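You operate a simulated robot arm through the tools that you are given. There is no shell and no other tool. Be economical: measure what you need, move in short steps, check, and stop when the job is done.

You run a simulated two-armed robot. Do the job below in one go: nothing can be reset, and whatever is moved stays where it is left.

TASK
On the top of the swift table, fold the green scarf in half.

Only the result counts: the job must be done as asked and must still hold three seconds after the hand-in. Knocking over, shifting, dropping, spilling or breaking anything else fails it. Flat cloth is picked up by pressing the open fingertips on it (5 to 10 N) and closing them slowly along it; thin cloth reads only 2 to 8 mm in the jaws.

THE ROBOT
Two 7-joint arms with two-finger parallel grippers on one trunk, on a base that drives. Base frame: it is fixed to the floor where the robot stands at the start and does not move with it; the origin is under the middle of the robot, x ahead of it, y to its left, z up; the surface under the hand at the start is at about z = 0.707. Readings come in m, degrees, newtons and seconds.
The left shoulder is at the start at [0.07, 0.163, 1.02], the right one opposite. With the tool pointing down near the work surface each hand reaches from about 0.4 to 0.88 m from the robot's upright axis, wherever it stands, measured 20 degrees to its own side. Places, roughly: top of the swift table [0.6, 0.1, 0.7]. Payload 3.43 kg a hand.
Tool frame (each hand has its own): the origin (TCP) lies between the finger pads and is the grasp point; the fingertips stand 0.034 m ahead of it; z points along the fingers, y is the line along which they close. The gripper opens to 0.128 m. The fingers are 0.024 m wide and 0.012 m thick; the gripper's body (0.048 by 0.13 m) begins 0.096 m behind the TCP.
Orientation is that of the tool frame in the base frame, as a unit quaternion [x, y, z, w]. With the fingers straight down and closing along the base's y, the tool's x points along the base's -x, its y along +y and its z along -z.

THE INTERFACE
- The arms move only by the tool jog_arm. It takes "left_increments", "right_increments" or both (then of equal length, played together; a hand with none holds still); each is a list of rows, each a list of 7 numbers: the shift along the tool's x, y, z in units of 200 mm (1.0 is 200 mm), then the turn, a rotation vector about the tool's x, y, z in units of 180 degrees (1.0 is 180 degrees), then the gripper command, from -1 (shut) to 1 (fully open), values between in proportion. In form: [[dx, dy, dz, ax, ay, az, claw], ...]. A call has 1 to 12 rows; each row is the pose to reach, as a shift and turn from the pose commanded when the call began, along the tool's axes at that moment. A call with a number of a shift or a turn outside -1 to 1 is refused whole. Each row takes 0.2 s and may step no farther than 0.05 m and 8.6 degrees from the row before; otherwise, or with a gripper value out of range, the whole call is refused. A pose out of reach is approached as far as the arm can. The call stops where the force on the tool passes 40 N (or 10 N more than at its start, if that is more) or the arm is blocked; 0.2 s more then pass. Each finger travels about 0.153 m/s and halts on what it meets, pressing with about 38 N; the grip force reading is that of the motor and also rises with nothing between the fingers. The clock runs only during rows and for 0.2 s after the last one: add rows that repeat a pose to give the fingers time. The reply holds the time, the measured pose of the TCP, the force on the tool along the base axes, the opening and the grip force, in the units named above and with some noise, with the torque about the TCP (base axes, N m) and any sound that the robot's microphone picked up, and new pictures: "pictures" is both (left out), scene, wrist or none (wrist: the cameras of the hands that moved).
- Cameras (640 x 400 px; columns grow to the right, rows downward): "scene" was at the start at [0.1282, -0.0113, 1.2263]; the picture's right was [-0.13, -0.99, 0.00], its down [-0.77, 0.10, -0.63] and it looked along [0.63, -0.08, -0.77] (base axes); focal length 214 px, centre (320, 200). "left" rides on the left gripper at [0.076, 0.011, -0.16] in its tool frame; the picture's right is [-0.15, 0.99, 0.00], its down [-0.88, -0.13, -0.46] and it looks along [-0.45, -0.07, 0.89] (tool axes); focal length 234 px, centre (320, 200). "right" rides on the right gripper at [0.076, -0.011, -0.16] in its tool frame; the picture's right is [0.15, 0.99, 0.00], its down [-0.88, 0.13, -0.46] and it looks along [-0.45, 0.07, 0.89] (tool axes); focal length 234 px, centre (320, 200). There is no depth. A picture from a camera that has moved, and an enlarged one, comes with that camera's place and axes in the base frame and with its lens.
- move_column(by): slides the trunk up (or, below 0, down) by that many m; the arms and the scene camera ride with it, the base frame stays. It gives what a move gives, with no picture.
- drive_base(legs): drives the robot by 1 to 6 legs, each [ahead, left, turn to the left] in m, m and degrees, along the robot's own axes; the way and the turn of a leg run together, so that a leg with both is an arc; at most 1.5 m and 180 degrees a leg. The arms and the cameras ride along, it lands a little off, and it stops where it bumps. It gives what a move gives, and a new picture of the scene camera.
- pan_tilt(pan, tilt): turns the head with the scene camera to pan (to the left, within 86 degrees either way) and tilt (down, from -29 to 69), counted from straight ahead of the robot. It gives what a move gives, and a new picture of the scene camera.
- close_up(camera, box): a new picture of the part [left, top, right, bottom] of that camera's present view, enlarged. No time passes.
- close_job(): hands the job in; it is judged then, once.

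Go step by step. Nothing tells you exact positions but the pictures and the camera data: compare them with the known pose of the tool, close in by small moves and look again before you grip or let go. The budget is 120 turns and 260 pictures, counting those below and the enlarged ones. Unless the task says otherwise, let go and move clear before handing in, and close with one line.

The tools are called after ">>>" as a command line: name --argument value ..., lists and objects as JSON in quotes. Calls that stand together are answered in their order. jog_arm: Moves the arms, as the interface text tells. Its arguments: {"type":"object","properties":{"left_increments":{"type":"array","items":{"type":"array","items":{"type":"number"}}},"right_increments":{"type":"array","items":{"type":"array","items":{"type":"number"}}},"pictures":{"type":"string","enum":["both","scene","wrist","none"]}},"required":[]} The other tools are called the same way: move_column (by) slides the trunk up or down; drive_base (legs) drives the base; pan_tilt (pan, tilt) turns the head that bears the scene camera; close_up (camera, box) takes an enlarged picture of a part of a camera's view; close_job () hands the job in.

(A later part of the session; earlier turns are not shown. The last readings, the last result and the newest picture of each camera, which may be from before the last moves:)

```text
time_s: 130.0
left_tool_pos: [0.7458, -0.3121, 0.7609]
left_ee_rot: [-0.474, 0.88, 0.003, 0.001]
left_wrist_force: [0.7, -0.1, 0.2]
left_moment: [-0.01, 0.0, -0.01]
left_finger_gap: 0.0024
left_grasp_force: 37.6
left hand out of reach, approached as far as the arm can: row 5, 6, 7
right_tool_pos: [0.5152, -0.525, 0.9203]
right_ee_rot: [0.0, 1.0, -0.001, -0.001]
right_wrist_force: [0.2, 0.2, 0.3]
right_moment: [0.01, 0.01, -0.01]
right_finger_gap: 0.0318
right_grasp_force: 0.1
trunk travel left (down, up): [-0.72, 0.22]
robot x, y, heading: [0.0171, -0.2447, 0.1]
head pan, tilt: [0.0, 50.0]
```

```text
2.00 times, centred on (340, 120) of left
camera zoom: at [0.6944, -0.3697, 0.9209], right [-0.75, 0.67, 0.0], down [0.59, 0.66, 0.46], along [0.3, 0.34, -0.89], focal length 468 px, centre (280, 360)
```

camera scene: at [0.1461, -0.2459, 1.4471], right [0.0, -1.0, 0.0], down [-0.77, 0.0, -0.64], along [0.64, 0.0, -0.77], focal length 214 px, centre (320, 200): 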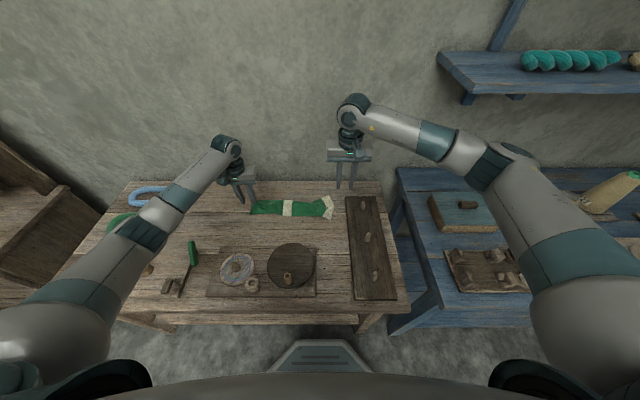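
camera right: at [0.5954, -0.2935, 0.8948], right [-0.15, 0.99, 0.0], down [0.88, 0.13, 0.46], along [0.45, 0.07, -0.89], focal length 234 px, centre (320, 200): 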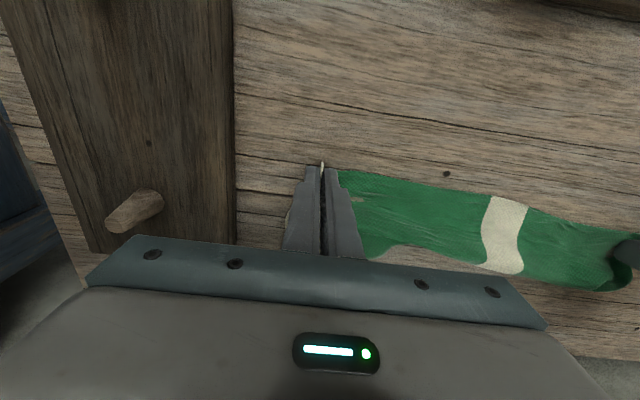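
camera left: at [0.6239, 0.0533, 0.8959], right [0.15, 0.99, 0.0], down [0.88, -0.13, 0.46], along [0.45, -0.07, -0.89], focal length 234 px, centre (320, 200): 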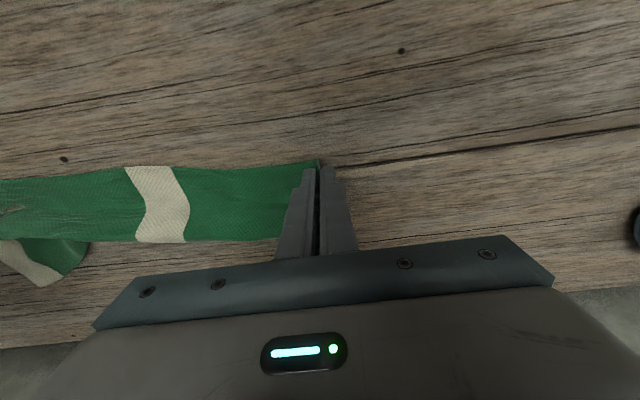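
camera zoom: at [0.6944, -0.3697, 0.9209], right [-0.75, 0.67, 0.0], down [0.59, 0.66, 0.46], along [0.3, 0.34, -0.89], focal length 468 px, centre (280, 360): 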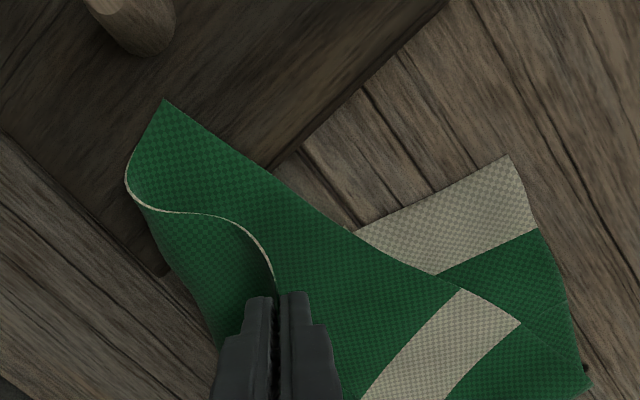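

The pull dragged the whole top layer and swung its near corner towards the tray. I'll bring it straight back up and look.

>>> jog_arm --left_increments '[[-0.04, 0.08, -0.12, 0, 0, 0, -1], [-0.1, 0.2, -0.25, 0, 0, 0, -1], [-0.17, 0.33, -0.36, 0, 0, 0, -1], [-0.18, 0.42, -0.45, 0, 0, 0, -1], [-0.18, 0.42, -0.45, 0, 0, 0, -1]]' --pictures "none"

>>> close_up --camera "left" --box '[160, 20, 480, 240]'

>>> close_up --camera "scene" --box '[270, 140, 370, 220]'

```text
time_s: 131.4
left_tool_pos: [0.7151, -0.1956, 0.8618]
left_ee_rot: [-0.494, 0.869, 0.009, 0.022]
left_wrist_force: [0.2, 0.0, 0.0]
left_moment: [0.0, 0.01, -0.04]
left_finger_gap: 0.0023
left_grasp_force: 37.2
right_tool_pos: [0.514, -0.5231, 0.9197]
right_ee_rot: [-0.001, 1.0, -0.001, 0.001]
right_wrist_force: [-0.5, 0.3, 1.1]
right_moment: [-0.02, 0.0, 0.0]
right_finger_gap: 0.0321
right_grasp_force: 0.1
trunk travel left (down, up): [-0.72, 0.22]
robot x, y, heading: [0.0182, -0.245, 0.0]
head pan, tilt: [0.0, 50.0]
stopped in row 5 (left hand): the arm was blocked; the commanded pose is now the measured one
```

```text
1.82 times, centred on (320, 130) of left
camera zoom: at [0.6616, -0.2606, 1.0179], right [-0.78, 0.63, 0.0], down [0.55, 0.67, 0.5], along [0.31, 0.39, -0.87], focal length 426 px, centre (320, 327)
```

zoom: 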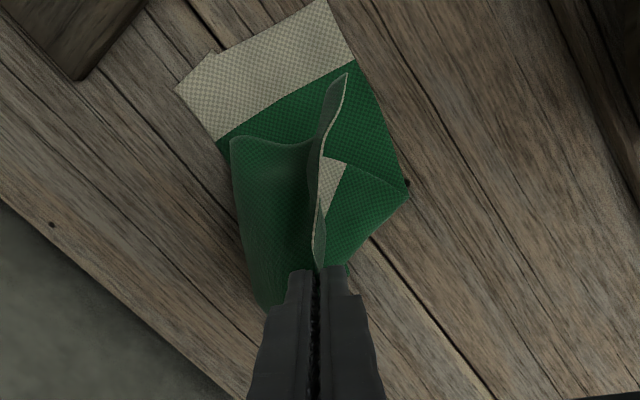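

```text
5.00 times, centred on (320, 180) of scene
camera zoom: at [0.1443, -0.2471, 1.4473], right [0.0, -1.0, 0.0], down [-0.77, 0.0, -0.64], along [0.64, 0.0, -0.77], focal length 1072 px, centre (320, 300)
```

zoom: 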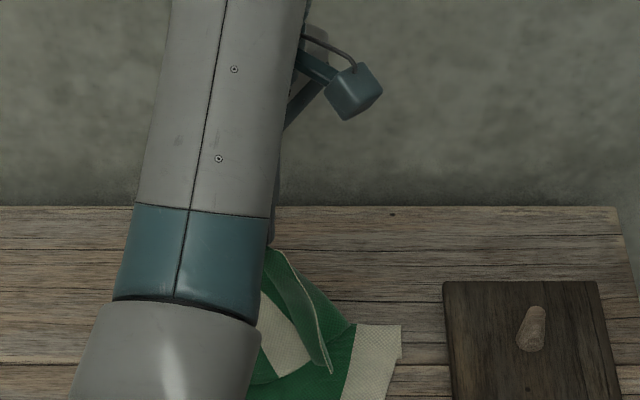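

The hand reached a joint limit, but the end edge now hangs straight from the grip. I'll level the hand and turn it back, which also swings the end edge into line.

>>> jog_arm --left_increments '[[0, 0, 0, -0.001, 0.008, 0, -1], [0, 0, 0, -0.002, 0.015, 0, -1]]' --pictures "none"

>>> jog_arm --left_increments '[[0, 0, 0, 0, 0, 0.042, -1], [0, 0, 0, 0, 0, 0.084, -1], [0, 0, 0, 0, 0, 0.126, -1], [0, 0, 0, 0, 0, 0.168, -1], [0, 0, 0, 0, 0, 0.21, -1], [0, 0, 0, 0, 0, 0.252, -1], [0, 0, 0, 0, 0, 0.294, -1], [0, 0, 0, 0, 0, 0.325, -1], [0, 0, 0, 0, 0, 0.325, -1]]' --pictures "none"

>>> close_up --camera "left" --box '[120, 20, 480, 240]'

>>> close_up --camera "scene" --box '[250, 120, 370, 220]'

```text
time_s: 132.0
left_tool_pos: [0.7146, -0.1938, 0.8599]
left_ee_rot: [-0.494, 0.869, 0.002, -0.001]
left_wrist_force: [0.1, 1.1, 0.0]
left_moment: [-0.01, 0.0, -0.01]
left_finger_gap: 0.0023
left_grasp_force: 37.0
right_tool_pos: [0.5145, -0.5237, 0.9204]
right_ee_rot: [0.0, 1.0, 0.0, 0.0]
right_wrist_force: [-0.5, 0.3, 0.5]
right_moment: [-0.01, -0.01, 0.0]
right_finger_gap: 0.0317
right_grasp_force: 0.1
trunk travel left (down, up): [-0.72, 0.22]
robot x, y, heading: [0.0141, -0.2456, -0.0]
head pan, tilt: [0.0, 50.0]
```

```text
time_s: 134.0
left_tool_pos: [0.7125, -0.1995, 0.8603]
left_ee_rot: [-0.003, 1.0, -0.002, -0.001]
left_wrist_force: [-0.4, -0.7, 0.1]
left_moment: [-0.01, -0.03, 0.08]
left_finger_gap: 0.0026
left_grasp_force: 37.2
right_tool_pos: [0.514, -0.5255, 0.9196]
right_ee_rot: [0.001, 1.0, -0.001, 0.0]
right_wrist_force: [0.3, -0.6, 0.0]
right_moment: [0.01, 0.02, 0.02]
right_finger_gap: 0.032
right_grasp_force: 0.2
trunk travel left (down, up): [-0.72, 0.22]
robot x, y, heading: [0.0135, -0.248, 0.0]
head pan, tilt: [0.0, 50.0]
```

```text
1.78 times, centred on (300, 130) of left
camera zoom: at [0.6377, -0.1885, 1.0214], right [0.14, 0.99, 0.0], down [0.88, -0.12, 0.45], along [0.45, -0.07, -0.89], focal length 416 px, centre (356, 324)
```

zoom: 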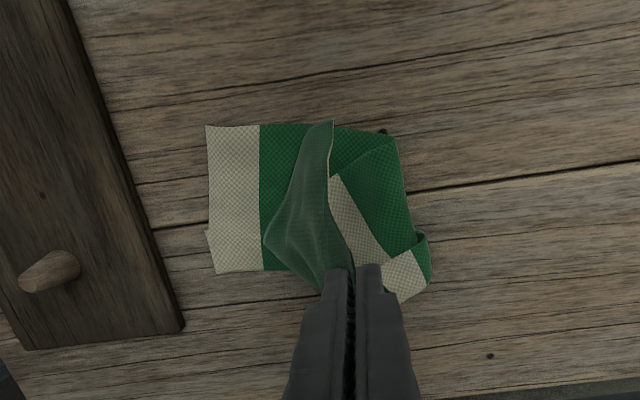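

```text
4.00 times, centred on (310, 170) of scene
camera zoom: at [0.1443, -0.2474, 1.4473], right [0.0, -1.0, 0.0], down [-0.77, 0.0, -0.64], along [0.64, 0.0, -0.77], focal length 858 px, centre (360, 320)
```

zoom: 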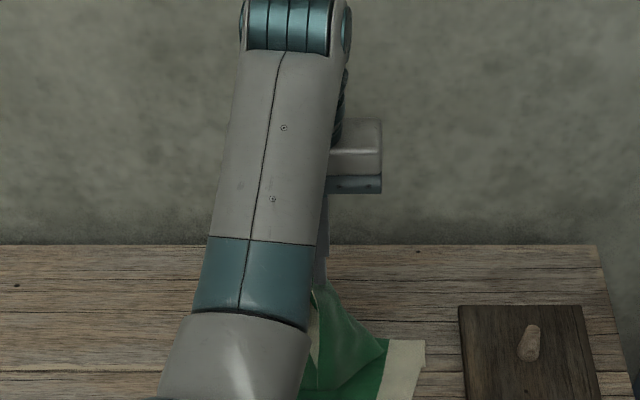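

The fold line slipped towards the right on the near side. I'll swing back left to unroll it, then check.

>>> jog_arm --left_increments '[[0.02, 0.2, -0.02, 0, 0, 0, -1], [0.04, 0.4, -0.03, 0, 0, 0, -1], [0.06, 0.6, -0.03, 0, 0, 0, -1], [0.06, 0.8, 0, 0, 0, 0, -1], [0.06, 1.0, 0.08, 0, 0, 0, -1], [0.06, 1.0, 0.08, 0, 0, 0, -1]]' --pictures "none"

>>> close_up --camera "left" --box '[80, 20, 440, 240]'

>>> close_up --camera "scene" --box '[250, 120, 370, 220]'

```text
time_s: 135.4
left_tool_pos: [0.7, 0.0013, 0.8446]
left_ee_rot: [-0.004, 1.0, -0.001, -0.001]
left_wrist_force: [0.1, -0.4, -0.7]
left_moment: [0.05, 0.01, 0.04]
left_finger_gap: 0.0021
left_grasp_force: 37.3
right_tool_pos: [0.5148, -0.5254, 0.9206]
right_ee_rot: [0.0, 1.0, 0.0, 0.001]
right_wrist_force: [-0.2, 0.2, -0.1]
right_moment: [0.02, 0.01, -0.01]
right_finger_gap: 0.0318
right_grasp_force: 0.1
trunk travel left (down, up): [-0.72, 0.22]
robot x, y, heading: [0.0159, -0.245, 0.1]
head pan, tilt: [0.0, 50.0]
```

```text
1.78 times, centred on (260, 130) of left
camera zoom: at [0.6248, 0.0123, 1.0059], right [0.14, 0.99, 0.0], down [0.88, -0.12, 0.45], along [0.45, -0.07, -0.89], focal length 416 px, centre (427, 324)
```

zoom: 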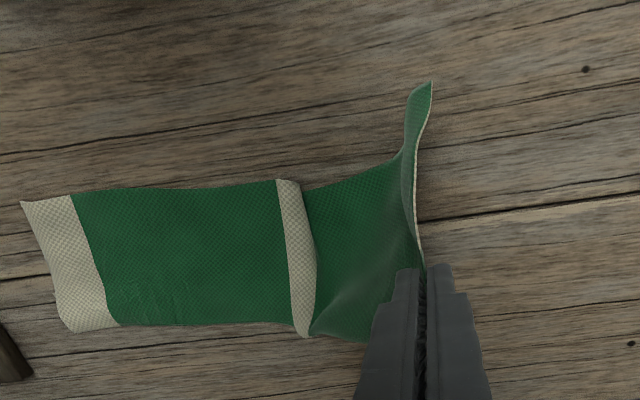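

```text
4.00 times, centred on (310, 170) of scene
camera zoom: at [0.1441, -0.2483, 1.4473], right [0.0, -1.0, 0.0], down [-0.77, 0.0, -0.64], along [0.64, 0.0, -0.77], focal length 858 px, centre (360, 320)
```

zoom: 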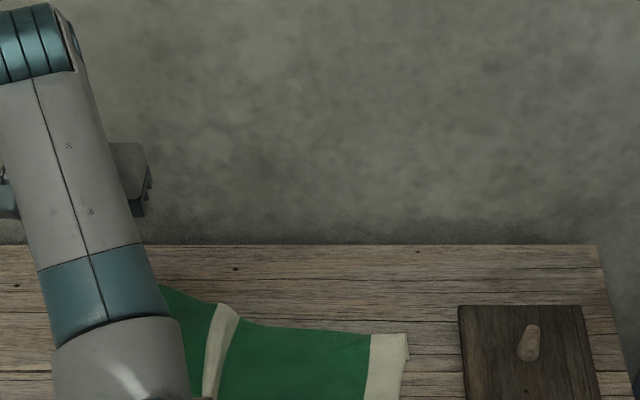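

Now the scarf is in a very good state: unrolled, with the end edge stretched straight from the far corner in the grip. Next I'll arc it over to the right, keeping high until the end.

>>> jog_arm --left_increments '[[0, -0.13, -0.08, 0, 0, 0, -1], [0, -0.28, -0.16, 0, 0, 0, -1], [0, -0.43, -0.22, 0, 0, 0, -1], [0, -0.58, -0.24, 0, 0, 0, -1], [0, -0.73, -0.24, 0, 0, 0, -1], [0, -0.87, -0.21, 0, 0, 0, -1], [0, -1, -0.17, 0, 0, 0, -1], [0, -1, -0.17, 0, 0, 0, -1]]' --pictures "none"

>>> close_up --camera "left" --box '[120, 0, 480, 240]'

```text
time_s: 137.4
left_tool_pos: [0.7289, -0.1548, 0.8846]
left_ee_rot: [-0.031, 0.999, 0.015, 0.014]
left_wrist_force: [0.3, 0.3, 0.4]
left_moment: [0.02, -0.02, 0.02]
left_finger_gap: 0.0025
left_grasp_force: 37.4
left hand out of reach, approached as far as the arm can: row 3, 4, 5, 6, 7, 8
right_tool_pos: [0.5142, -0.5233, 0.9204]
right_ee_rot: [0.0, 1.0, 0.0, 0.0]
right_wrist_force: [-0.6, -0.7, -0.2]
right_moment: [0.01, -0.02, 0.0]
right_finger_gap: 0.032
right_grasp_force: 0.0
trunk travel left (down, up): [-0.72, 0.22]
robot x, y, heading: [0.0127, -0.245, -0.1]
head pan, tilt: [0.0, 50.0]
stopped in row 8 (left hand): the arm was blocked; the commanded pose is now the measured one
```

```text
1.67 times, centred on (300, 120) of left
camera zoom: at [0.6488, -0.1532, 1.0427], right [0.08, 1.0, 0.03], down [0.87, -0.09, 0.48], along [0.48, -0.01, -0.88], focal length 390 px, centre (353, 333)
```

zoom: 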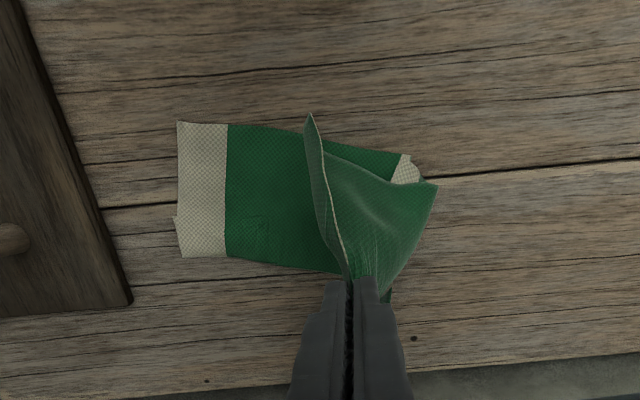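

The left arm is at a limit, but the scarf hangs perfectly. I'll carry it onward with small base drives and column steps instead, after raising the right hand clear.

>>> jog_arm --right_increments '[[0, 0, -0.24, 0, 0, 0, -0.5], [0, 0, -0.48, 0, 0, 0, -0.5], [0, 0, -0.72, 0, 0, 0, -0.5], [0, 0, -0.95, 0, 0, 0, -0.5]]' --pictures "none"

>>> drive_base --legs '[[0, -0.05, 0]]'

>>> move_column --by -0.03

>>> drive_base --legs '[[0.003, -0.04, 0]]'

>>> close_up --camera "left" --box '[120, 0, 480, 240]'

```text
time_s: 138.4
left_tool_pos: [0.7285, -0.1547, 0.8837]
left_ee_rot: [-0.031, 0.999, 0.015, 0.014]
left_wrist_force: [-0.2, 0.4, -0.3]
left_moment: [-0.02, -0.01, -0.01]
left_finger_gap: 0.0022
left_grasp_force: 36.7
right_tool_pos: [0.5144, -0.523, 1.1117]
right_ee_rot: [0.0, 1.0, -0.001, 0.0]
right_wrist_force: [0.3, 0.8, 0.3]
right_moment: [0.0, -0.02, -0.01]
right_finger_gap: 0.032
right_grasp_force: 0.1
trunk travel left (down, up): [-0.72, 0.22]
robot x, y, heading: [0.0148, -0.2458, -0.1]
head pan, tilt: [0.0, 50.0]
```

```text
time_s: 139.3
left_tool_pos: [0.7285, -0.2017, 0.8837]
left_ee_rot: [-0.032, 0.999, 0.014, 0.013]
left_wrist_force: [0.4, 0.7, 0.4]
left_moment: [-0.04, 0.0, 0.04]
left_finger_gap: 0.0024
left_grasp_force: 37.2
right_tool_pos: [0.5151, -0.5692, 1.1117]
right_ee_rot: [-0.001, 1.0, -0.001, -0.001]
right_wrist_force: [0.3, -0.1, -0.1]
right_moment: [-0.03, 0.0, 0.01]
right_finger_gap: 0.032
right_grasp_force: 0.0
trunk travel left (down, up): [-0.72, 0.22]
robot x, y, heading: [0.0129, -0.2969, 0.2]
head pan, tilt: [0.0, 50.0]
camera scene: at [0.1443, -0.2938, 1.4473], right [0.0, -1.0, 0.0], down [-0.77, 0.0, -0.64], along [0.64, 0.0, -0.77], focal length 214 px, centre (320, 200)
```

scene: 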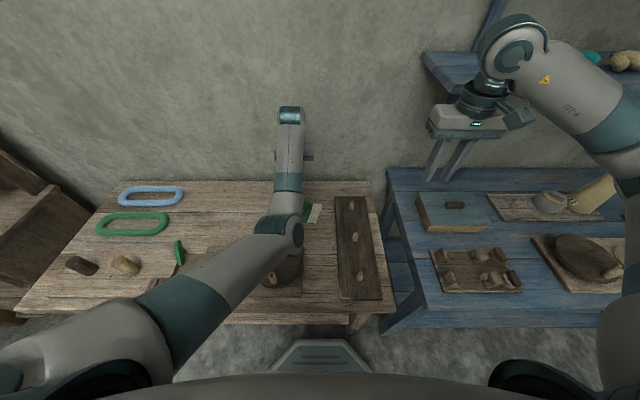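

```text
time_s: 140.1
left_tool_pos: [0.7283, -0.2017, 0.8535]
left_ee_rot: [-0.032, 0.999, 0.015, 0.013]
left_wrist_force: [-0.5, 0.3, -0.1]
left_moment: [-0.03, -0.03, 0.01]
left_finger_gap: 0.0023
left_grasp_force: 37.2
right_tool_pos: [0.5155, -0.5717, 1.0811]
right_ee_rot: [-0.001, 1.0, 0.0, 0.0]
right_wrist_force: [-1.2, 0.1, 0.5]
right_moment: [0.0, -0.05, 0.0]
right_finger_gap: 0.0321
right_grasp_force: 0.0
trunk travel left (down, up): [-0.69, 0.25]
robot x, y, heading: [0.0105, -0.296, 0.2]
head pan, tilt: [0.0, 50.0]
```

```text
time_s: 140.9
left_tool_pos: [0.7315, -0.2378, 0.8529]
left_ee_rot: [-0.033, 0.999, 0.014, 0.014]
left_wrist_force: [0.5, 0.7, -0.1]
left_moment: [0.0, 0.02, -0.01]
left_finger_gap: 0.0022
left_grasp_force: 37.2
right_tool_pos: [0.5189, -0.6077, 1.0817]
right_ee_rot: [-0.001, 1.0, -0.002, 0.0]
right_wrist_force: [0.3, 0.4, -0.3]
right_moment: [-0.01, 0.01, -0.01]
right_finger_gap: 0.0319
right_grasp_force: 0.0
trunk travel left (down, up): [-0.69, 0.25]
robot x, y, heading: [0.0173, -0.3308, 0.3]
head pan, tilt: [0.0, 50.0]
camera scene: at [0.1473, -0.3333, 1.4173], right [0.0, -1.0, 0.0], down [-0.77, 0.0, -0.64], along [0.64, 0.0, -0.77], focal length 214 px, centre (320, 200)
```

scene: 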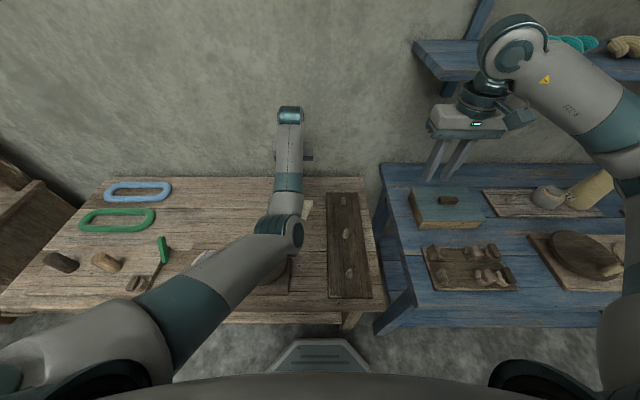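

```text
1.67 times, centred on (300, 120) of left
camera zoom: at [0.6513, -0.238, 1.0118], right [0.08, 1.0, 0.03], down [0.88, -0.09, 0.48], along [0.48, -0.01, -0.88], focal length 390 px, centre (353, 333)
```

zoom: 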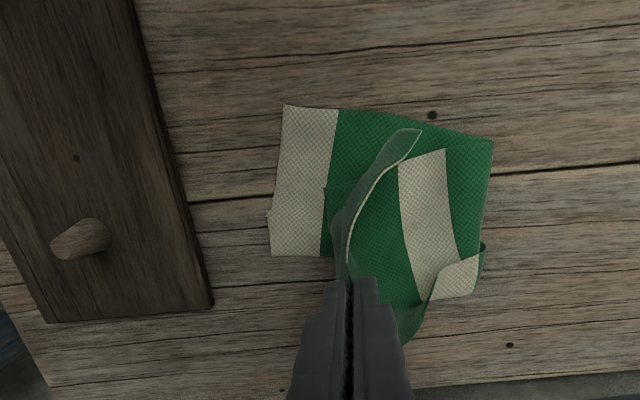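

The near corner lags behind a little. I'll twist the hand to swing it round, then continue.

>>> jog_arm --left_increments '[[0, 0, 0, 0, 0, -0.04, -1], [0, 0, 0, 0, 0, -0.08, -1], [0, 0, 0, 0, 0, -0.12, -1], [0, 0, 0, 0, 0, -0.16, -1], [0, 0, 0, 0, 0, -0.2, -1], [0, 0, 0, 0, 0, -0.2, -1]]' --pictures "none"

>>> drive_base --legs '[[0.005, -0.03, 0]]'

>>> move_column --by -0.04

>>> close_up --camera "left" --box '[120, 0, 480, 240]'

```text
time_s: 142.6
left_tool_pos: [0.739, -0.1999, 0.8498]
left_ee_rot: [-0.359, 0.933, 0.028, 0.026]
left_wrist_force: [0.1, -0.2, -0.1]
left_moment: [-0.02, -0.01, -0.02]
left_finger_gap: 0.0025
left_grasp_force: 36.9
right_tool_pos: [0.5194, -0.6099, 1.0824]
right_ee_rot: [-0.001, 1.0, 0.0, 0.0]
right_wrist_force: [0.4, -0.9, -0.2]
right_moment: [0.03, -0.02, 0.01]
right_finger_gap: 0.032
right_grasp_force: 0.0
trunk travel left (down, up): [-0.69, 0.25]
robot x, y, heading: [0.0179, -0.3367, 0.2]
head pan, tilt: [0.0, 50.0]
stopped in row 6 (left hand): the arm was blocked; the commanded pose is now the measured one
```

```text
time_s: 143.4
left_tool_pos: [0.7429, -0.2287, 0.8509]
left_ee_rot: [-0.359, 0.933, 0.028, 0.026]
left_wrist_force: [-0.4, 0.6, 0.2]
left_moment: [-0.01, 0.0, -0.04]
left_finger_gap: 0.0024
left_grasp_force: 36.6
right_tool_pos: [0.5237, -0.636, 1.0814]
right_ee_rot: [-0.003, 1.0, -0.002, 0.0]
right_wrist_force: [0.1, 0.9, 0.2]
right_moment: [-0.05, 0.05, -0.02]
right_finger_gap: 0.0322
right_grasp_force: 0.0
trunk travel left (down, up): [-0.69, 0.25]
robot x, y, heading: [0.0214, -0.3593, 0.3]
head pan, tilt: [0.0, 50.0]
camera scene: at [0.1518, -0.3618, 1.4174], right [0.0, -1.0, 0.0], down [-0.77, 0.0, -0.64], along [0.64, 0.0, -0.77], focal length 214 px, centre (320, 200)
```

scene: 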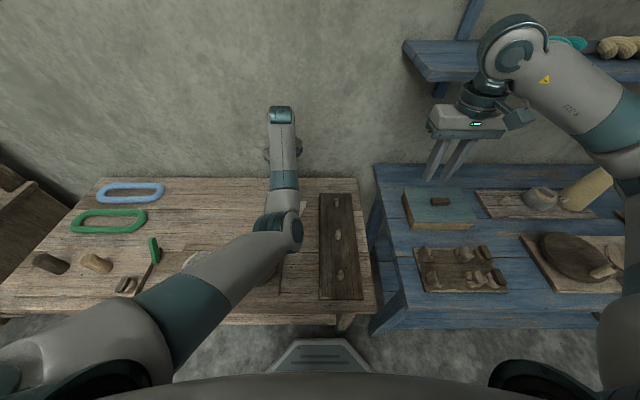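

```text
time_s: 144.2
left_tool_pos: [0.7433, -0.2294, 0.8118]
left_ee_rot: [-0.359, 0.933, 0.028, 0.027]
left_wrist_force: [0.5, -0.3, 1.0]
left_moment: [-0.04, 0.01, -0.01]
left_finger_gap: 0.0021
left_grasp_force: 36.5
right_tool_pos: [0.5245, -0.638, 1.0417]
right_ee_rot: [-0.002, 1.0, -0.001, 0.002]
right_wrist_force: [-0.3, -1.1, 0.2]
right_moment: [0.01, 0.0, -0.01]
right_finger_gap: 0.0319
right_grasp_force: 0.0
trunk travel left (down, up): [-0.65, 0.29]
robot x, y, heading: [0.0236, -0.3623, 0.5]
head pan, tilt: [0.0, 50.0]
```

```text
1.67 times, centred on (300, 120) of left
camera zoom: at [0.6749, -0.2825, 0.9665], right [-0.56, 0.83, 0.04], down [0.73, 0.46, 0.51], along [0.4, 0.32, -0.86], focal length 390 px, centre (353, 333)
```

zoom: 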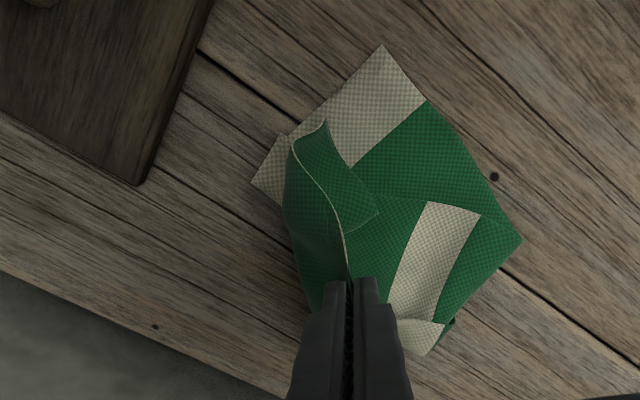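

>>> jog_arm --left_increments '[[0, 0, 0, 0, 0, 0.045, -1], [0, 0, 0, 0, 0, 0.09, -1], [0, 0, 0, 0, 0, 0.09, -1]]' --pictures "none"

>>> drive_base --legs '[[0, -0.045, 0]]'

>>> move_column --by -0.03

>>> close_up --camera "left" --box '[120, 0, 480, 240]'

```text
time_s: 145.0
left_tool_pos: [0.7436, -0.2296, 0.8103]
left_ee_rot: [-0.223, 0.974, 0.032, 0.021]
left_wrist_force: [-0.6, 0.2, 1.3]
left_moment: [0.0, 0.01, 0.0]
left_finger_gap: 0.0025
left_grasp_force: 37.3
right_tool_pos: [0.5251, -0.6391, 1.0422]
right_ee_rot: [-0.003, 1.0, 0.0, 0.001]
right_wrist_force: [0.3, 0.5, 0.5]
right_moment: [0.0, -0.02, 0.02]
right_finger_gap: 0.0322
right_grasp_force: 0.0
trunk travel left (down, up): [-0.65, 0.29]
robot x, y, heading: [0.0246, -0.362, 0.2]
head pan, tilt: [0.0, 50.0]
```

```text
time_s: 145.9
left_tool_pos: [0.7427, -0.2715, 0.8109]
left_ee_rot: [-0.223, 0.974, 0.031, 0.021]
left_wrist_force: [-0.2, 0.7, -0.1]
left_moment: [-0.02, -0.01, 0.07]
left_finger_gap: 0.0024
left_grasp_force: 37.5
right_tool_pos: [0.5232, -0.6823, 1.0419]
right_ee_rot: [-0.003, 1.0, -0.001, 0.001]
right_wrist_force: [0.3, -0.4, 0.6]
right_moment: [0.01, 0.02, 0.01]
right_finger_gap: 0.032
right_grasp_force: 0.0
trunk travel left (down, up): [-0.65, 0.29]
robot x, y, heading: [0.0194, -0.4043, 0.0]
head pan, tilt: [0.0, 50.0]
camera scene: at [0.1525, -0.4075, 1.3773], right [0.0, -1.0, 0.0], down [-0.77, 0.0, -0.64], along [0.64, 0.0, -0.77], focal length 214 px, centre (320, 200)
```

scene: 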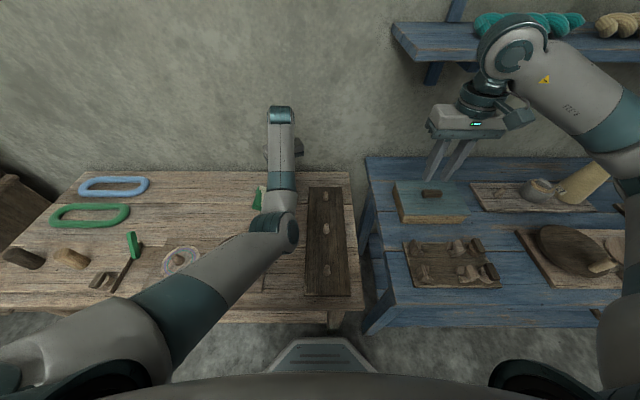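

```text
time_s: 146.7
left_tool_pos: [0.7435, -0.2726, 0.7829]
left_ee_rot: [-0.224, 0.974, 0.032, 0.022]
left_wrist_force: [-0.9, 0.4, 0.5]
left_moment: [0.0, -0.01, 0.04]
left_finger_gap: 0.0023
left_grasp_force: 36.5
right_tool_pos: [0.5234, -0.6817, 1.0138]
right_ee_rot: [-0.003, 1.0, -0.002, 0.001]
right_wrist_force: [0.0, 0.3, 0.9]
right_moment: [-0.01, -0.01, 0.02]
right_finger_gap: 0.0318
right_grasp_force: 0.1
trunk travel left (down, up): [-0.62, 0.32]
robot x, y, heading: [0.0222, -0.4091, 0.6]
head pan, tilt: [0.0, 50.0]
```

```text
1.67 times, centred on (300, 120) of left
camera zoom: at [0.6657, -0.3072, 0.9376], right [-0.3, 0.95, 0.06], down [0.84, 0.23, 0.5], along [0.46, 0.2, -0.87], focal length 390 px, centre (353, 333)
```

zoom: 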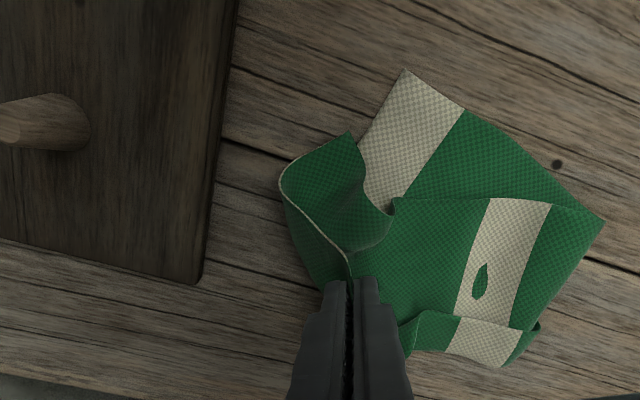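

I'll set the far corner down at its place, moving outward to stretch the end edge, and release.

>>> jog_arm --left_increments '[[-0.03, -0.05, 0.07, 0, 0, 0, -1], [-0.06, -0.1, 0.13, 0, 0, 0, -1], [-0.09, -0.155, 0.18, 0, 0, 0, -1], [-0.09, -0.155, 0.2, 0, 0, 0, -1], [-0.09, -0.155, 0.2, 0, 0, 0, -0.85], [-0.09, -0.155, 0.18, 0, 0, 0, -0.7], [-0.09, -0.155, 0.05, 0, 0, 0, -0.6], [-0.09, -0.155, -0.15, 0, 0, 0, -0.6], [-0.09, -0.155, -0.35, 0, 0, 0, -0.6]]' --pictures "none"

>>> close_up --camera "left" --box '[160, 0, 480, 220]'

```text
time_s: 148.7
left_tool_pos: [0.771, -0.2987, 0.8501]
left_ee_rot: [-0.224, 0.974, 0.033, 0.021]
left_wrist_force: [0.2, -0.4, -0.3]
left_moment: [0.02, 0.0, 0.0]
left_finger_gap: 0.0255
left_grasp_force: 0.0
right_tool_pos: [0.523, -0.6831, 1.011]
right_ee_rot: [-0.003, 1.0, 0.0, 0.001]
right_wrist_force: [0.0, 0.4, -0.3]
right_moment: [0.03, -0.03, 0.01]
right_finger_gap: 0.032
right_grasp_force: 0.2
trunk travel left (down, up): [-0.62, 0.32]
robot x, y, heading: [0.0243, -0.4102, 0.1]
head pan, tilt: [0.0, 50.0]
```

```text
1.82 times, centred on (320, 110) of left
camera zoom: at [0.693, -0.3338, 1.0067], right [-0.3, 0.95, 0.06], down [0.84, 0.23, 0.5], along [0.46, 0.2, -0.87], focal length 426 px, centre (320, 364)
```

zoom: 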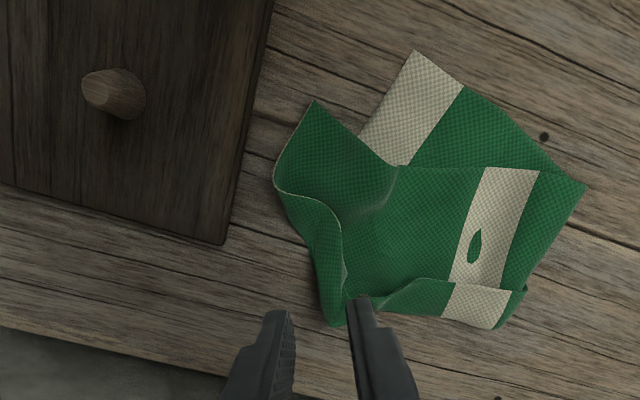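

The fold line ended up about 5 cm off again, so the top overhangs on the right. I'll regrip the middle of that free top edge at about (.745,-.322), unroll to the left, and lay it again to end in line with the right end. Levelling and positioning first.

>>> jog_arm --left_increments '[[0, 0, 0, 0.009, 0.009, 0, -0.4], [0, 0, 0, 0.0175, 0.0177, 0, -0.4]]' --pictures "none"

>>> jog_arm --left_increments '[[0.05, 0, 0, 0, 0, 0.045, -0.4], [0.1, 0.01, 0.1, 0, 0, 0.09, -0.4], [0.137, 0.016, 0.2, 0, 0, 0.135, -0.4], [0.137, 0.016, 0.35, 0, 0, 0.135, -0.4], [0.137, 0.016, 0.5, 0, 0, 0.135, -0.4]]' --pictures "none"

>>> close_up --camera "left" --box '[200, 40, 480, 220]'

```text
time_s: 149.3
left_tool_pos: [0.7718, -0.2977, 0.8497]
left_ee_rot: [-0.224, 0.975, -0.001, 0.0]
left_wrist_force: [0.1, 0.5, 0.7]
left_moment: [0.01, 0.01, 0.01]
left_finger_gap: 0.0384
left_grasp_force: 0.0
right_tool_pos: [0.5257, -0.6827, 1.0113]
right_ee_rot: [-0.003, 1.0, 0.0, 0.002]
right_wrist_force: [0.0, -1.7, 0.1]
right_moment: [-0.02, 0.0, -0.02]
right_finger_gap: 0.0322
right_grasp_force: 0.1
trunk travel left (down, up): [-0.62, 0.32]
robot x, y, heading: [0.0226, -0.4059, 0.3]
head pan, tilt: [0.0, 50.0]
```

```text
time_s: 150.5
left_tool_pos: [0.7532, -0.2936, 0.76]
left_ee_rot: [-0.022, 1.0, 0.003, 0.009]
left_wrist_force: [0.5, 1.0, 0.8]
left_moment: [0.0, 0.01, 0.0]
left_finger_gap: 0.0385
left_grasp_force: 0.0
left hand out of reach, approached as far as the arm can: row 1, 2
right_tool_pos: [0.5247, -0.6812, 1.0124]
right_ee_rot: [-0.004, 1.0, 0.0, 0.002]
right_wrist_force: [-0.2, 0.2, 1.2]
right_moment: [0.02, 0.02, 0.02]
right_finger_gap: 0.032
right_grasp_force: 0.1
trunk travel left (down, up): [-0.62, 0.32]
robot x, y, heading: [0.0208, -0.4067, 0.1]
head pan, tilt: [0.0, 50.0]
```

```text
2.22 times, centred on (340, 130) of left
camera zoom: at [0.6743, -0.2869, 0.9182], right [0.1, 0.99, 0.01], down [0.88, -0.1, 0.47], along [0.47, -0.04, -0.88], focal length 520 px, centre (276, 356)
```

zoom: 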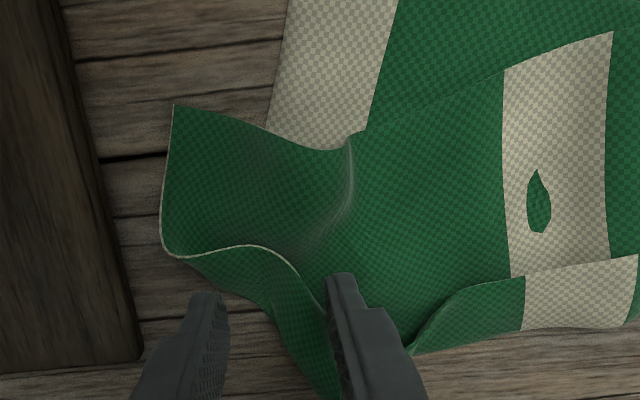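

The free edge at about (.705,-.334) is a clean single layer. I'll shift there and lower over it.

>>> jog_arm --left_increments '[[0.05, -0.03, -0.15, 0, 0, 0, -0.37], [0.13, -0.07, -0.18, 0, 0, 0, -0.37], [0.215, -0.117, -0.15, 0, 0, 0, -0.37], [0.215, -0.117, 0, 0, 0, 0, -0.37], [0.215, -0.117, 0.09, 0, 0, 0, -0.37]]' --pictures "none"

>>> close_up --camera "left" --box '[200, 40, 480, 220]'

```text
time_s: 151.9
left_tool_pos: [0.7227, -0.276, 0.7433]
left_ee_rot: [-0.043, 0.999, 0.024, 0.017]
left_wrist_force: [0.0, -0.4, -1.1]
left_moment: [-0.02, -0.03, 0.0]
left_finger_gap: 0.0402
left_grasp_force: 0.1
left hand out of reach, approached as far as the arm can: row 2, 3
right_tool_pos: [0.5235, -0.6812, 1.0111]
right_ee_rot: [-0.003, 1.0, -0.001, 0.001]
right_wrist_force: [-0.4, 0.2, 0.0]
right_moment: [-0.03, -0.01, -0.01]
right_finger_gap: 0.0318
right_grasp_force: 0.0
trunk travel left (down, up): [-0.62, 0.32]
robot x, y, heading: [0.0244, -0.4068, -0.0]
head pan, tilt: [0.0, 50.0]
stopped in row 5 (left hand): the arm was blocked; the commanded pose is now the measured one
```

```text
2.22 times, centred on (340, 130) of left
camera zoom: at [0.6418, -0.2788, 0.9022], right [0.06, 1.0, 0.05], down [0.87, -0.08, 0.48], along [0.48, 0.01, -0.88], focal length 520 px, centre (276, 356)
```

zoom: 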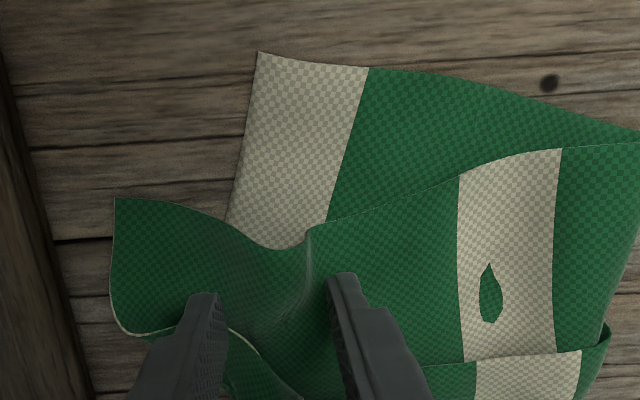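

>>> jog_arm --left_increments '[[0, 0, -0.1, 0, 0, 0, -0.37], [0, 0, -0.2, 0, 0, 0, -0.37]]' --pictures "none"

>>> drive_base --legs '[[-0.01, -0.042, 0]]'

>>> jog_arm --left_increments '[[0, 0, 0.1, 0, 0, 0, -0.37], [0, 0, 0.2, 0, 0, 0, -0.37], [0, 0, 0.215, 0, 0, 0, -0.37]]' --pictures "none"

>>> close_up --camera "left" --box '[200, 40, 480, 220]'

```text
time_s: 152.7
left_tool_pos: [0.7259, -0.2382, 0.7798]
left_ee_rot: [-0.061, 0.997, 0.046, 0.016]
left_wrist_force: [-0.1, -0.1, -0.1]
left_moment: [0.02, 0.0, 0.02]
left_finger_gap: 0.0404
left_grasp_force: 0.1
right_tool_pos: [0.5243, -0.6821, 1.0101]
right_ee_rot: [-0.004, 1.0, 0.001, 0.0]
right_wrist_force: [-0.4, 0.3, -0.8]
right_moment: [0.03, 0.02, -0.01]
right_finger_gap: 0.032
right_grasp_force: 0.0
trunk travel left (down, up): [-0.62, 0.32]
robot x, y, heading: [0.0247, -0.4056, 0.3]
head pan, tilt: [0.0, 50.0]
stopped in row 2 (left hand): the arm was blocked; the commanded pose is now the measured one
```

```text
time_s: 153.6
left_tool_pos: [0.7144, -0.28, 0.7793]
left_ee_rot: [-0.061, 0.997, 0.045, 0.015]
left_wrist_force: [0.4, 0.8, -0.1]
left_moment: [0.02, 0.0, -0.01]
left_finger_gap: 0.0402
left_grasp_force: 0.1
right_tool_pos: [0.5151, -0.7234, 1.0103]
right_ee_rot: [-0.003, 1.0, 0.0, 0.001]
right_wrist_force: [0.7, -0.6, 1.2]
right_moment: [0.01, 0.04, 0.03]
right_finger_gap: 0.032
right_grasp_force: 0.0
trunk travel left (down, up): [-0.62, 0.32]
robot x, y, heading: [0.0141, -0.449, 0.2]
head pan, tilt: [0.0, 50.0]
camera scene: at [0.1428, -0.4495, 1.3473], right [0.01, -1.0, 0.0], down [-0.77, 0.0, -0.64], along [0.64, 0.0, -0.77], focal length 214 px, centre (320, 200)
```

scene: 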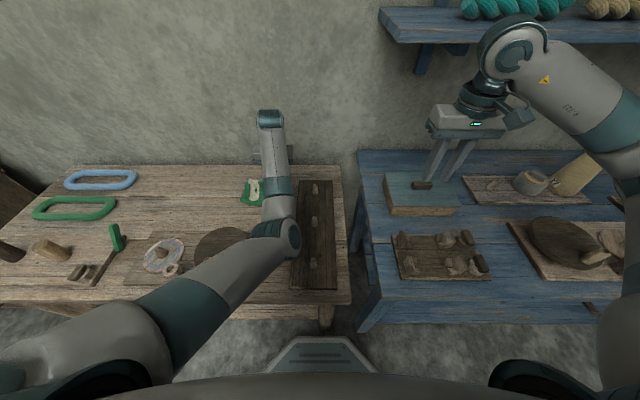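

```text
time_s: 154.4
left_tool_pos: [0.7167, -0.2746, 0.739]
left_ee_rot: [-0.062, 0.997, 0.046, 0.018]
left_wrist_force: [-0.1, 0.1, 13.4]
left_moment: [-0.33, -0.07, -0.01]
left_finger_gap: 0.0396
left_grasp_force: 0.0
right_tool_pos: [0.5141, -0.7215, 1.013]
right_ee_rot: [-0.003, 1.0, 0.0, 0.001]
right_wrist_force: [0.6, -0.5, -0.8]
right_moment: [-0.07, 0.0, -0.02]
right_finger_gap: 0.032
right_grasp_force: 0.0
trunk travel left (down, up): [-0.62, 0.32]
robot x, y, heading: [0.0112, -0.4463, 0.5]
head pan, tilt: [0.0, 50.0]
```

```text
2.22 times, centred on (340, 130) of left
camera zoom: at [0.6355, -0.2881, 0.8968], right [0.02, 1.0, 0.09], down [0.88, -0.06, 0.48], along [0.48, 0.07, -0.87], focal length 520 px, centre (276, 356)
```

zoom: 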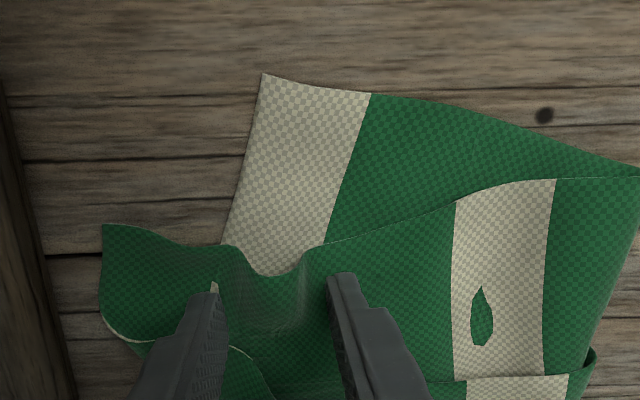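

The left arm's posture is at its limits here. I'll switch to the right hand: raise the column, drive the base back left, and clear the left hand away.

>>> move_column --by 0.1

>>> drive_base --legs '[[0, 0.27, 0]]'

>>> jog_arm --left_increments '[[0.05, 0.2, -0.05, 0, 0, 0, -0.37], [0.1, 0.4, -0.1, 0, 0, 0, -0.37], [0.2, 0.6, -0.15, 0, 0, 0, -0.37], [0.3, 0.8, -0.2, 0, 0, 0, -0.37]]' --right_increments '[[-0.2, 0, 0.1, 0, 0, 0, -0.4], [-0.4, 0.05, 0.2, 0, 0, 0, -0.3], [-0.6, 0.1, 0.3, 0, 0, 0, -0.3], [-0.8, 0.15, 0.4, 0, 0, 0, -0.3]]' --pictures "scene"

>>> close_up --camera "scene" --box '[280, 140, 400, 220]'

```text
time_s: 155.7
left_tool_pos: [0.7173, -0.275, 0.8356]
left_ee_rot: [-0.062, 0.997, 0.045, 0.016]
left_wrist_force: [-0.3, -1.3, -0.6]
left_moment: [-0.02, 0.04, -0.03]
left_finger_gap: 0.0403
left_grasp_force: 0.1
right_tool_pos: [0.5164, -0.722, 1.1109]
right_ee_rot: [-0.003, 1.0, 0.0, -0.001]
right_wrist_force: [0.2, -0.3, -0.4]
right_moment: [0.0, 0.03, -0.03]
right_finger_gap: 0.032
right_grasp_force: 0.0
trunk travel left (down, up): [-0.72, 0.22]
robot x, y, heading: [0.0123, -0.4489, -0.1]
head pan, tilt: [0.0, 50.0]
```

```text
time_s: 157.6
left_tool_pos: [0.7163, -0.006, 0.8372]
left_ee_rot: [-0.06, 0.997, 0.045, 0.016]
left_wrist_force: [-0.1, 0.5, 0.3]
left_moment: [0.01, 0.0, -0.01]
left_finger_gap: 0.0401
left_grasp_force: 0.1
right_tool_pos: [0.514, -0.4528, 1.1126]
right_ee_rot: [-0.003, 1.0, 0.0, 0.001]
right_wrist_force: [-0.6, -0.3, 0.4]
right_moment: [-0.03, 0.01, 0.01]
right_finger_gap: 0.0318
right_grasp_force: 0.0
trunk travel left (down, up): [-0.72, 0.22]
robot x, y, heading: [0.0106, -0.1803, 0.3]
head pan, tilt: [0.0, 50.0]
camera scene: at [0.1417, -0.1795, 1.4472], right [0.0, -1.0, 0.0], down [-0.77, 0.0, -0.64], along [0.64, 0.0, -0.77], focal length 214 px, centre (320, 200)
```

scene: 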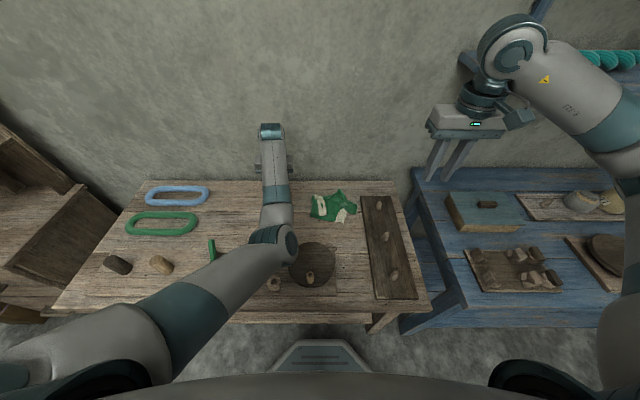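

```text
time_s: 158.6
left_tool_pos: [0.6348, 0.1575, 0.8896]
left_ee_rot: [-0.067, 0.996, 0.054, 0.016]
left_wrist_force: [-0.1, 0.0, 0.2]
left_moment: [-0.03, 0.07, -0.03]
left_finger_gap: 0.0406
left_grasp_force: 0.0
right_tool_pos: [0.675, -0.4197, 1.0295]
right_ee_rot: [-0.004, 1.0, -0.001, 0.0]
right_wrist_force: [-0.5, -0.8, -0.6]
right_moment: [0.01, -0.01, 0.0]
right_finger_gap: 0.0448
right_grasp_force: 0.1
trunk travel left (down, up): [-0.72, 0.22]
robot x, y, heading: [0.0112, -0.1802, 0.1]
head pan, tilt: [0.0, 50.0]
camera scene: at [0.143, -0.1774, 1.4471], right [0.0, -1.0, 0.0], down [-0.77, 0.0, -0.64], along [0.64, 0.0, -0.77], focal length 214 px, centre (320, 200)
```

scene: 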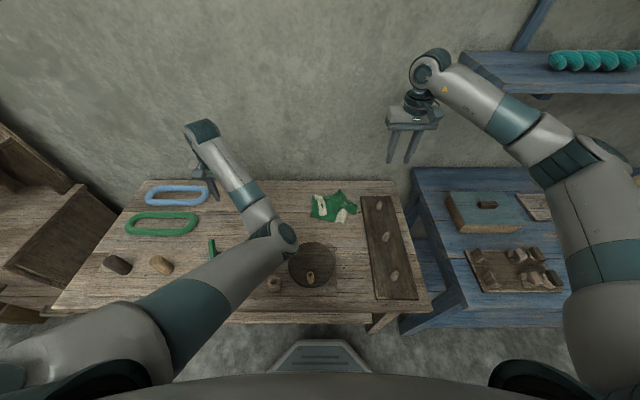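

```text
5.00 times, centred on (340, 180) of scene
camera zoom: at [0.143, -0.1774, 1.4471], right [0.0, -1.0, 0.0], down [-0.77, 0.0, -0.64], along [0.64, 0.0, -0.77], focal length 1072 px, centre (220, 300)
```

zoom: 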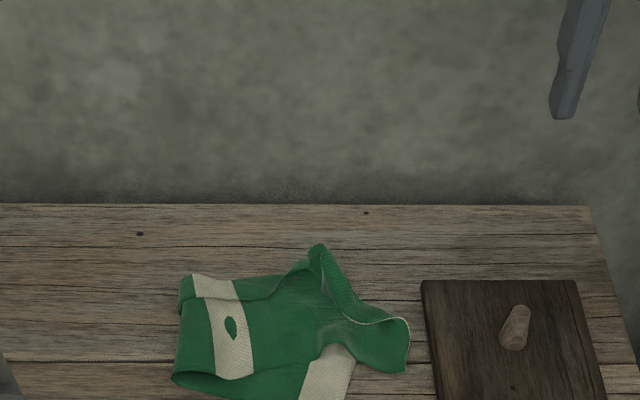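

Right hand now: moving over the free edge at about (.712,-.337) and down.

>>> jog_arm --right_increments '[[-0.05, 0.12, 0.15, 0, 0, 0, -0.3], [-0.1, 0.24, 0.3, 0, 0, 0, -0.3], [-0.14, 0.36, 0.48, 0, 0, 0, -0.3], [-0.185, 0.48, 0.64, 0, 0, 0, -0.3], [-0.185, 0.5, 0.8, 0, 0, 0, -0.3], [-0.185, 0.5, 0.98, 0, 0, 0, -0.3]]' --pictures "none"

>>> jog_arm --right_increments '[[0, 0, 0.2, 0, 0, 0, -0.3], [0, 0, 0.38, 0, 0, 0, -0.3], [0, 0, 0.44, 0, 0, 0, -0.3]]' --pictures "none"

>>> close_up --camera "right" --box '[200, 40, 480, 220]'

```text
time_s: 160.0
left_tool_pos: [0.6349, 0.1566, 0.8918]
left_ee_rot: [-0.07, 0.996, 0.053, 0.016]
left_wrist_force: [0.3, -0.1, -0.1]
left_moment: [-0.02, -0.02, 0.0]
left_finger_gap: 0.0405
left_grasp_force: 0.2
right_tool_pos: [0.712, -0.3223, 0.8341]
right_ee_rot: [-0.003, 1.0, -0.001, 0.0]
right_wrist_force: [-0.3, -0.1, -0.5]
right_moment: [-0.01, 0.01, 0.04]
right_finger_gap: 0.045
right_grasp_force: 0.1
trunk travel left (down, up): [-0.72, 0.22]
robot x, y, heading: [0.0151, -0.1795, 0.3]
head pan, tilt: [0.0, 50.0]
```

```text
time_s: 160.8
left_tool_pos: [0.6337, 0.1567, 0.8914]
left_ee_rot: [-0.069, 0.996, 0.054, 0.017]
left_wrist_force: [1.1, 0.7, 1.2]
left_moment: [0.01, 0.03, 0.02]
left_finger_gap: 0.0405
left_grasp_force: 0.1
right_tool_pos: [0.7102, -0.3236, 0.7472]
right_ee_rot: [-0.003, 1.0, 0.0, 0.001]
right_wrist_force: [0.7, -0.6, 0.5]
right_moment: [-0.01, 0.0, 0.0]
right_finger_gap: 0.045
right_grasp_force: 0.0
trunk travel left (down, up): [-0.72, 0.22]
robot x, y, heading: [0.015, -0.1819, 0.5]
head pan, tilt: [0.0, 50.0]
```

```text
2.22 times, centred on (340, 130) of right
camera zoom: at [0.6352, -0.3335, 0.9067], right [-0.15, 0.99, 0.0], down [0.88, 0.14, 0.46], along [0.45, 0.07, -0.89], focal length 520 px, centre (276, 356)
```

zoom: 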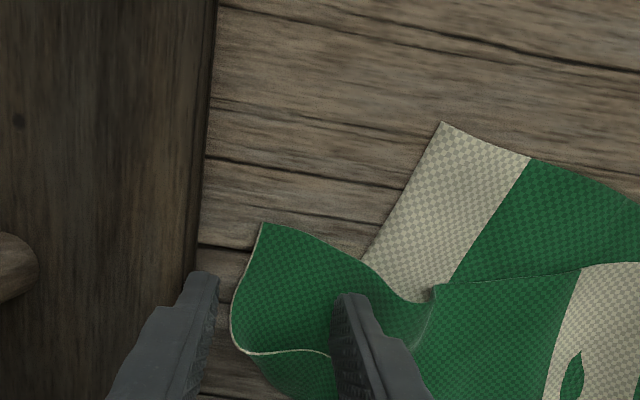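

>>> jog_arm --right_increments '[[0, 0.02, 0, 0, 0, 0, -0.37], [0, 0.02, 0.03, 0, 0, 0, -0.37], [0, 0.02, 0.052, 0, 0, 0, -0.37], [0, 0.02, 0.058, 0, 0, 0, -0.37]]' --pictures "none"

>>> jog_arm --right_increments '[[0, 0, 0.003, 0, 0, 0, -0.37], [0, 0, 0.005, 0, 0, 0, -0.37]]' --pictures "none"

```text
time_s: 161.8
left_tool_pos: [0.6341, 0.1564, 0.8927]
left_ee_rot: [-0.069, 0.996, 0.053, 0.017]
left_wrist_force: [-0.4, 0.6, 0.0]
left_moment: [0.0, -0.01, -0.03]
left_finger_gap: 0.0404
left_grasp_force: 0.0
right_tool_pos: [0.7108, -0.3189, 0.737]
right_ee_rot: [-0.003, 1.0, 0.0, 0.001]
right_wrist_force: [1.7, -0.6, 8.7]
right_moment: [0.19, -0.04, -0.05]
right_finger_gap: 0.0399
right_grasp_force: 0.1
trunk travel left (down, up): [-0.72, 0.22]
robot x, y, heading: [0.0152, -0.1755, 0.4]
head pan, tilt: [0.0, 50.0]
```

```text
time_s: 162.4
left_tool_pos: [0.6331, 0.1557, 0.8934]
left_ee_rot: [-0.069, 0.996, 0.053, 0.017]
left_wrist_force: [0.1, 0.2, -0.3]
left_moment: [-0.04, -0.03, -0.01]
left_finger_gap: 0.0403
left_grasp_force: 0.2
right_tool_pos: [0.7111, -0.3192, 0.7372]
right_ee_rot: [-0.004, 1.0, 0.0, 0.002]
right_wrist_force: [5.0, -1.6, 16.8]
right_moment: [0.44, -0.17, -0.13]
right_finger_gap: 0.0397
right_grasp_force: 0.1
trunk travel left (down, up): [-0.72, 0.22]
robot x, y, heading: [0.0123, -0.1769, 0.3]
head pan, tilt: [0.0, 50.0]
```

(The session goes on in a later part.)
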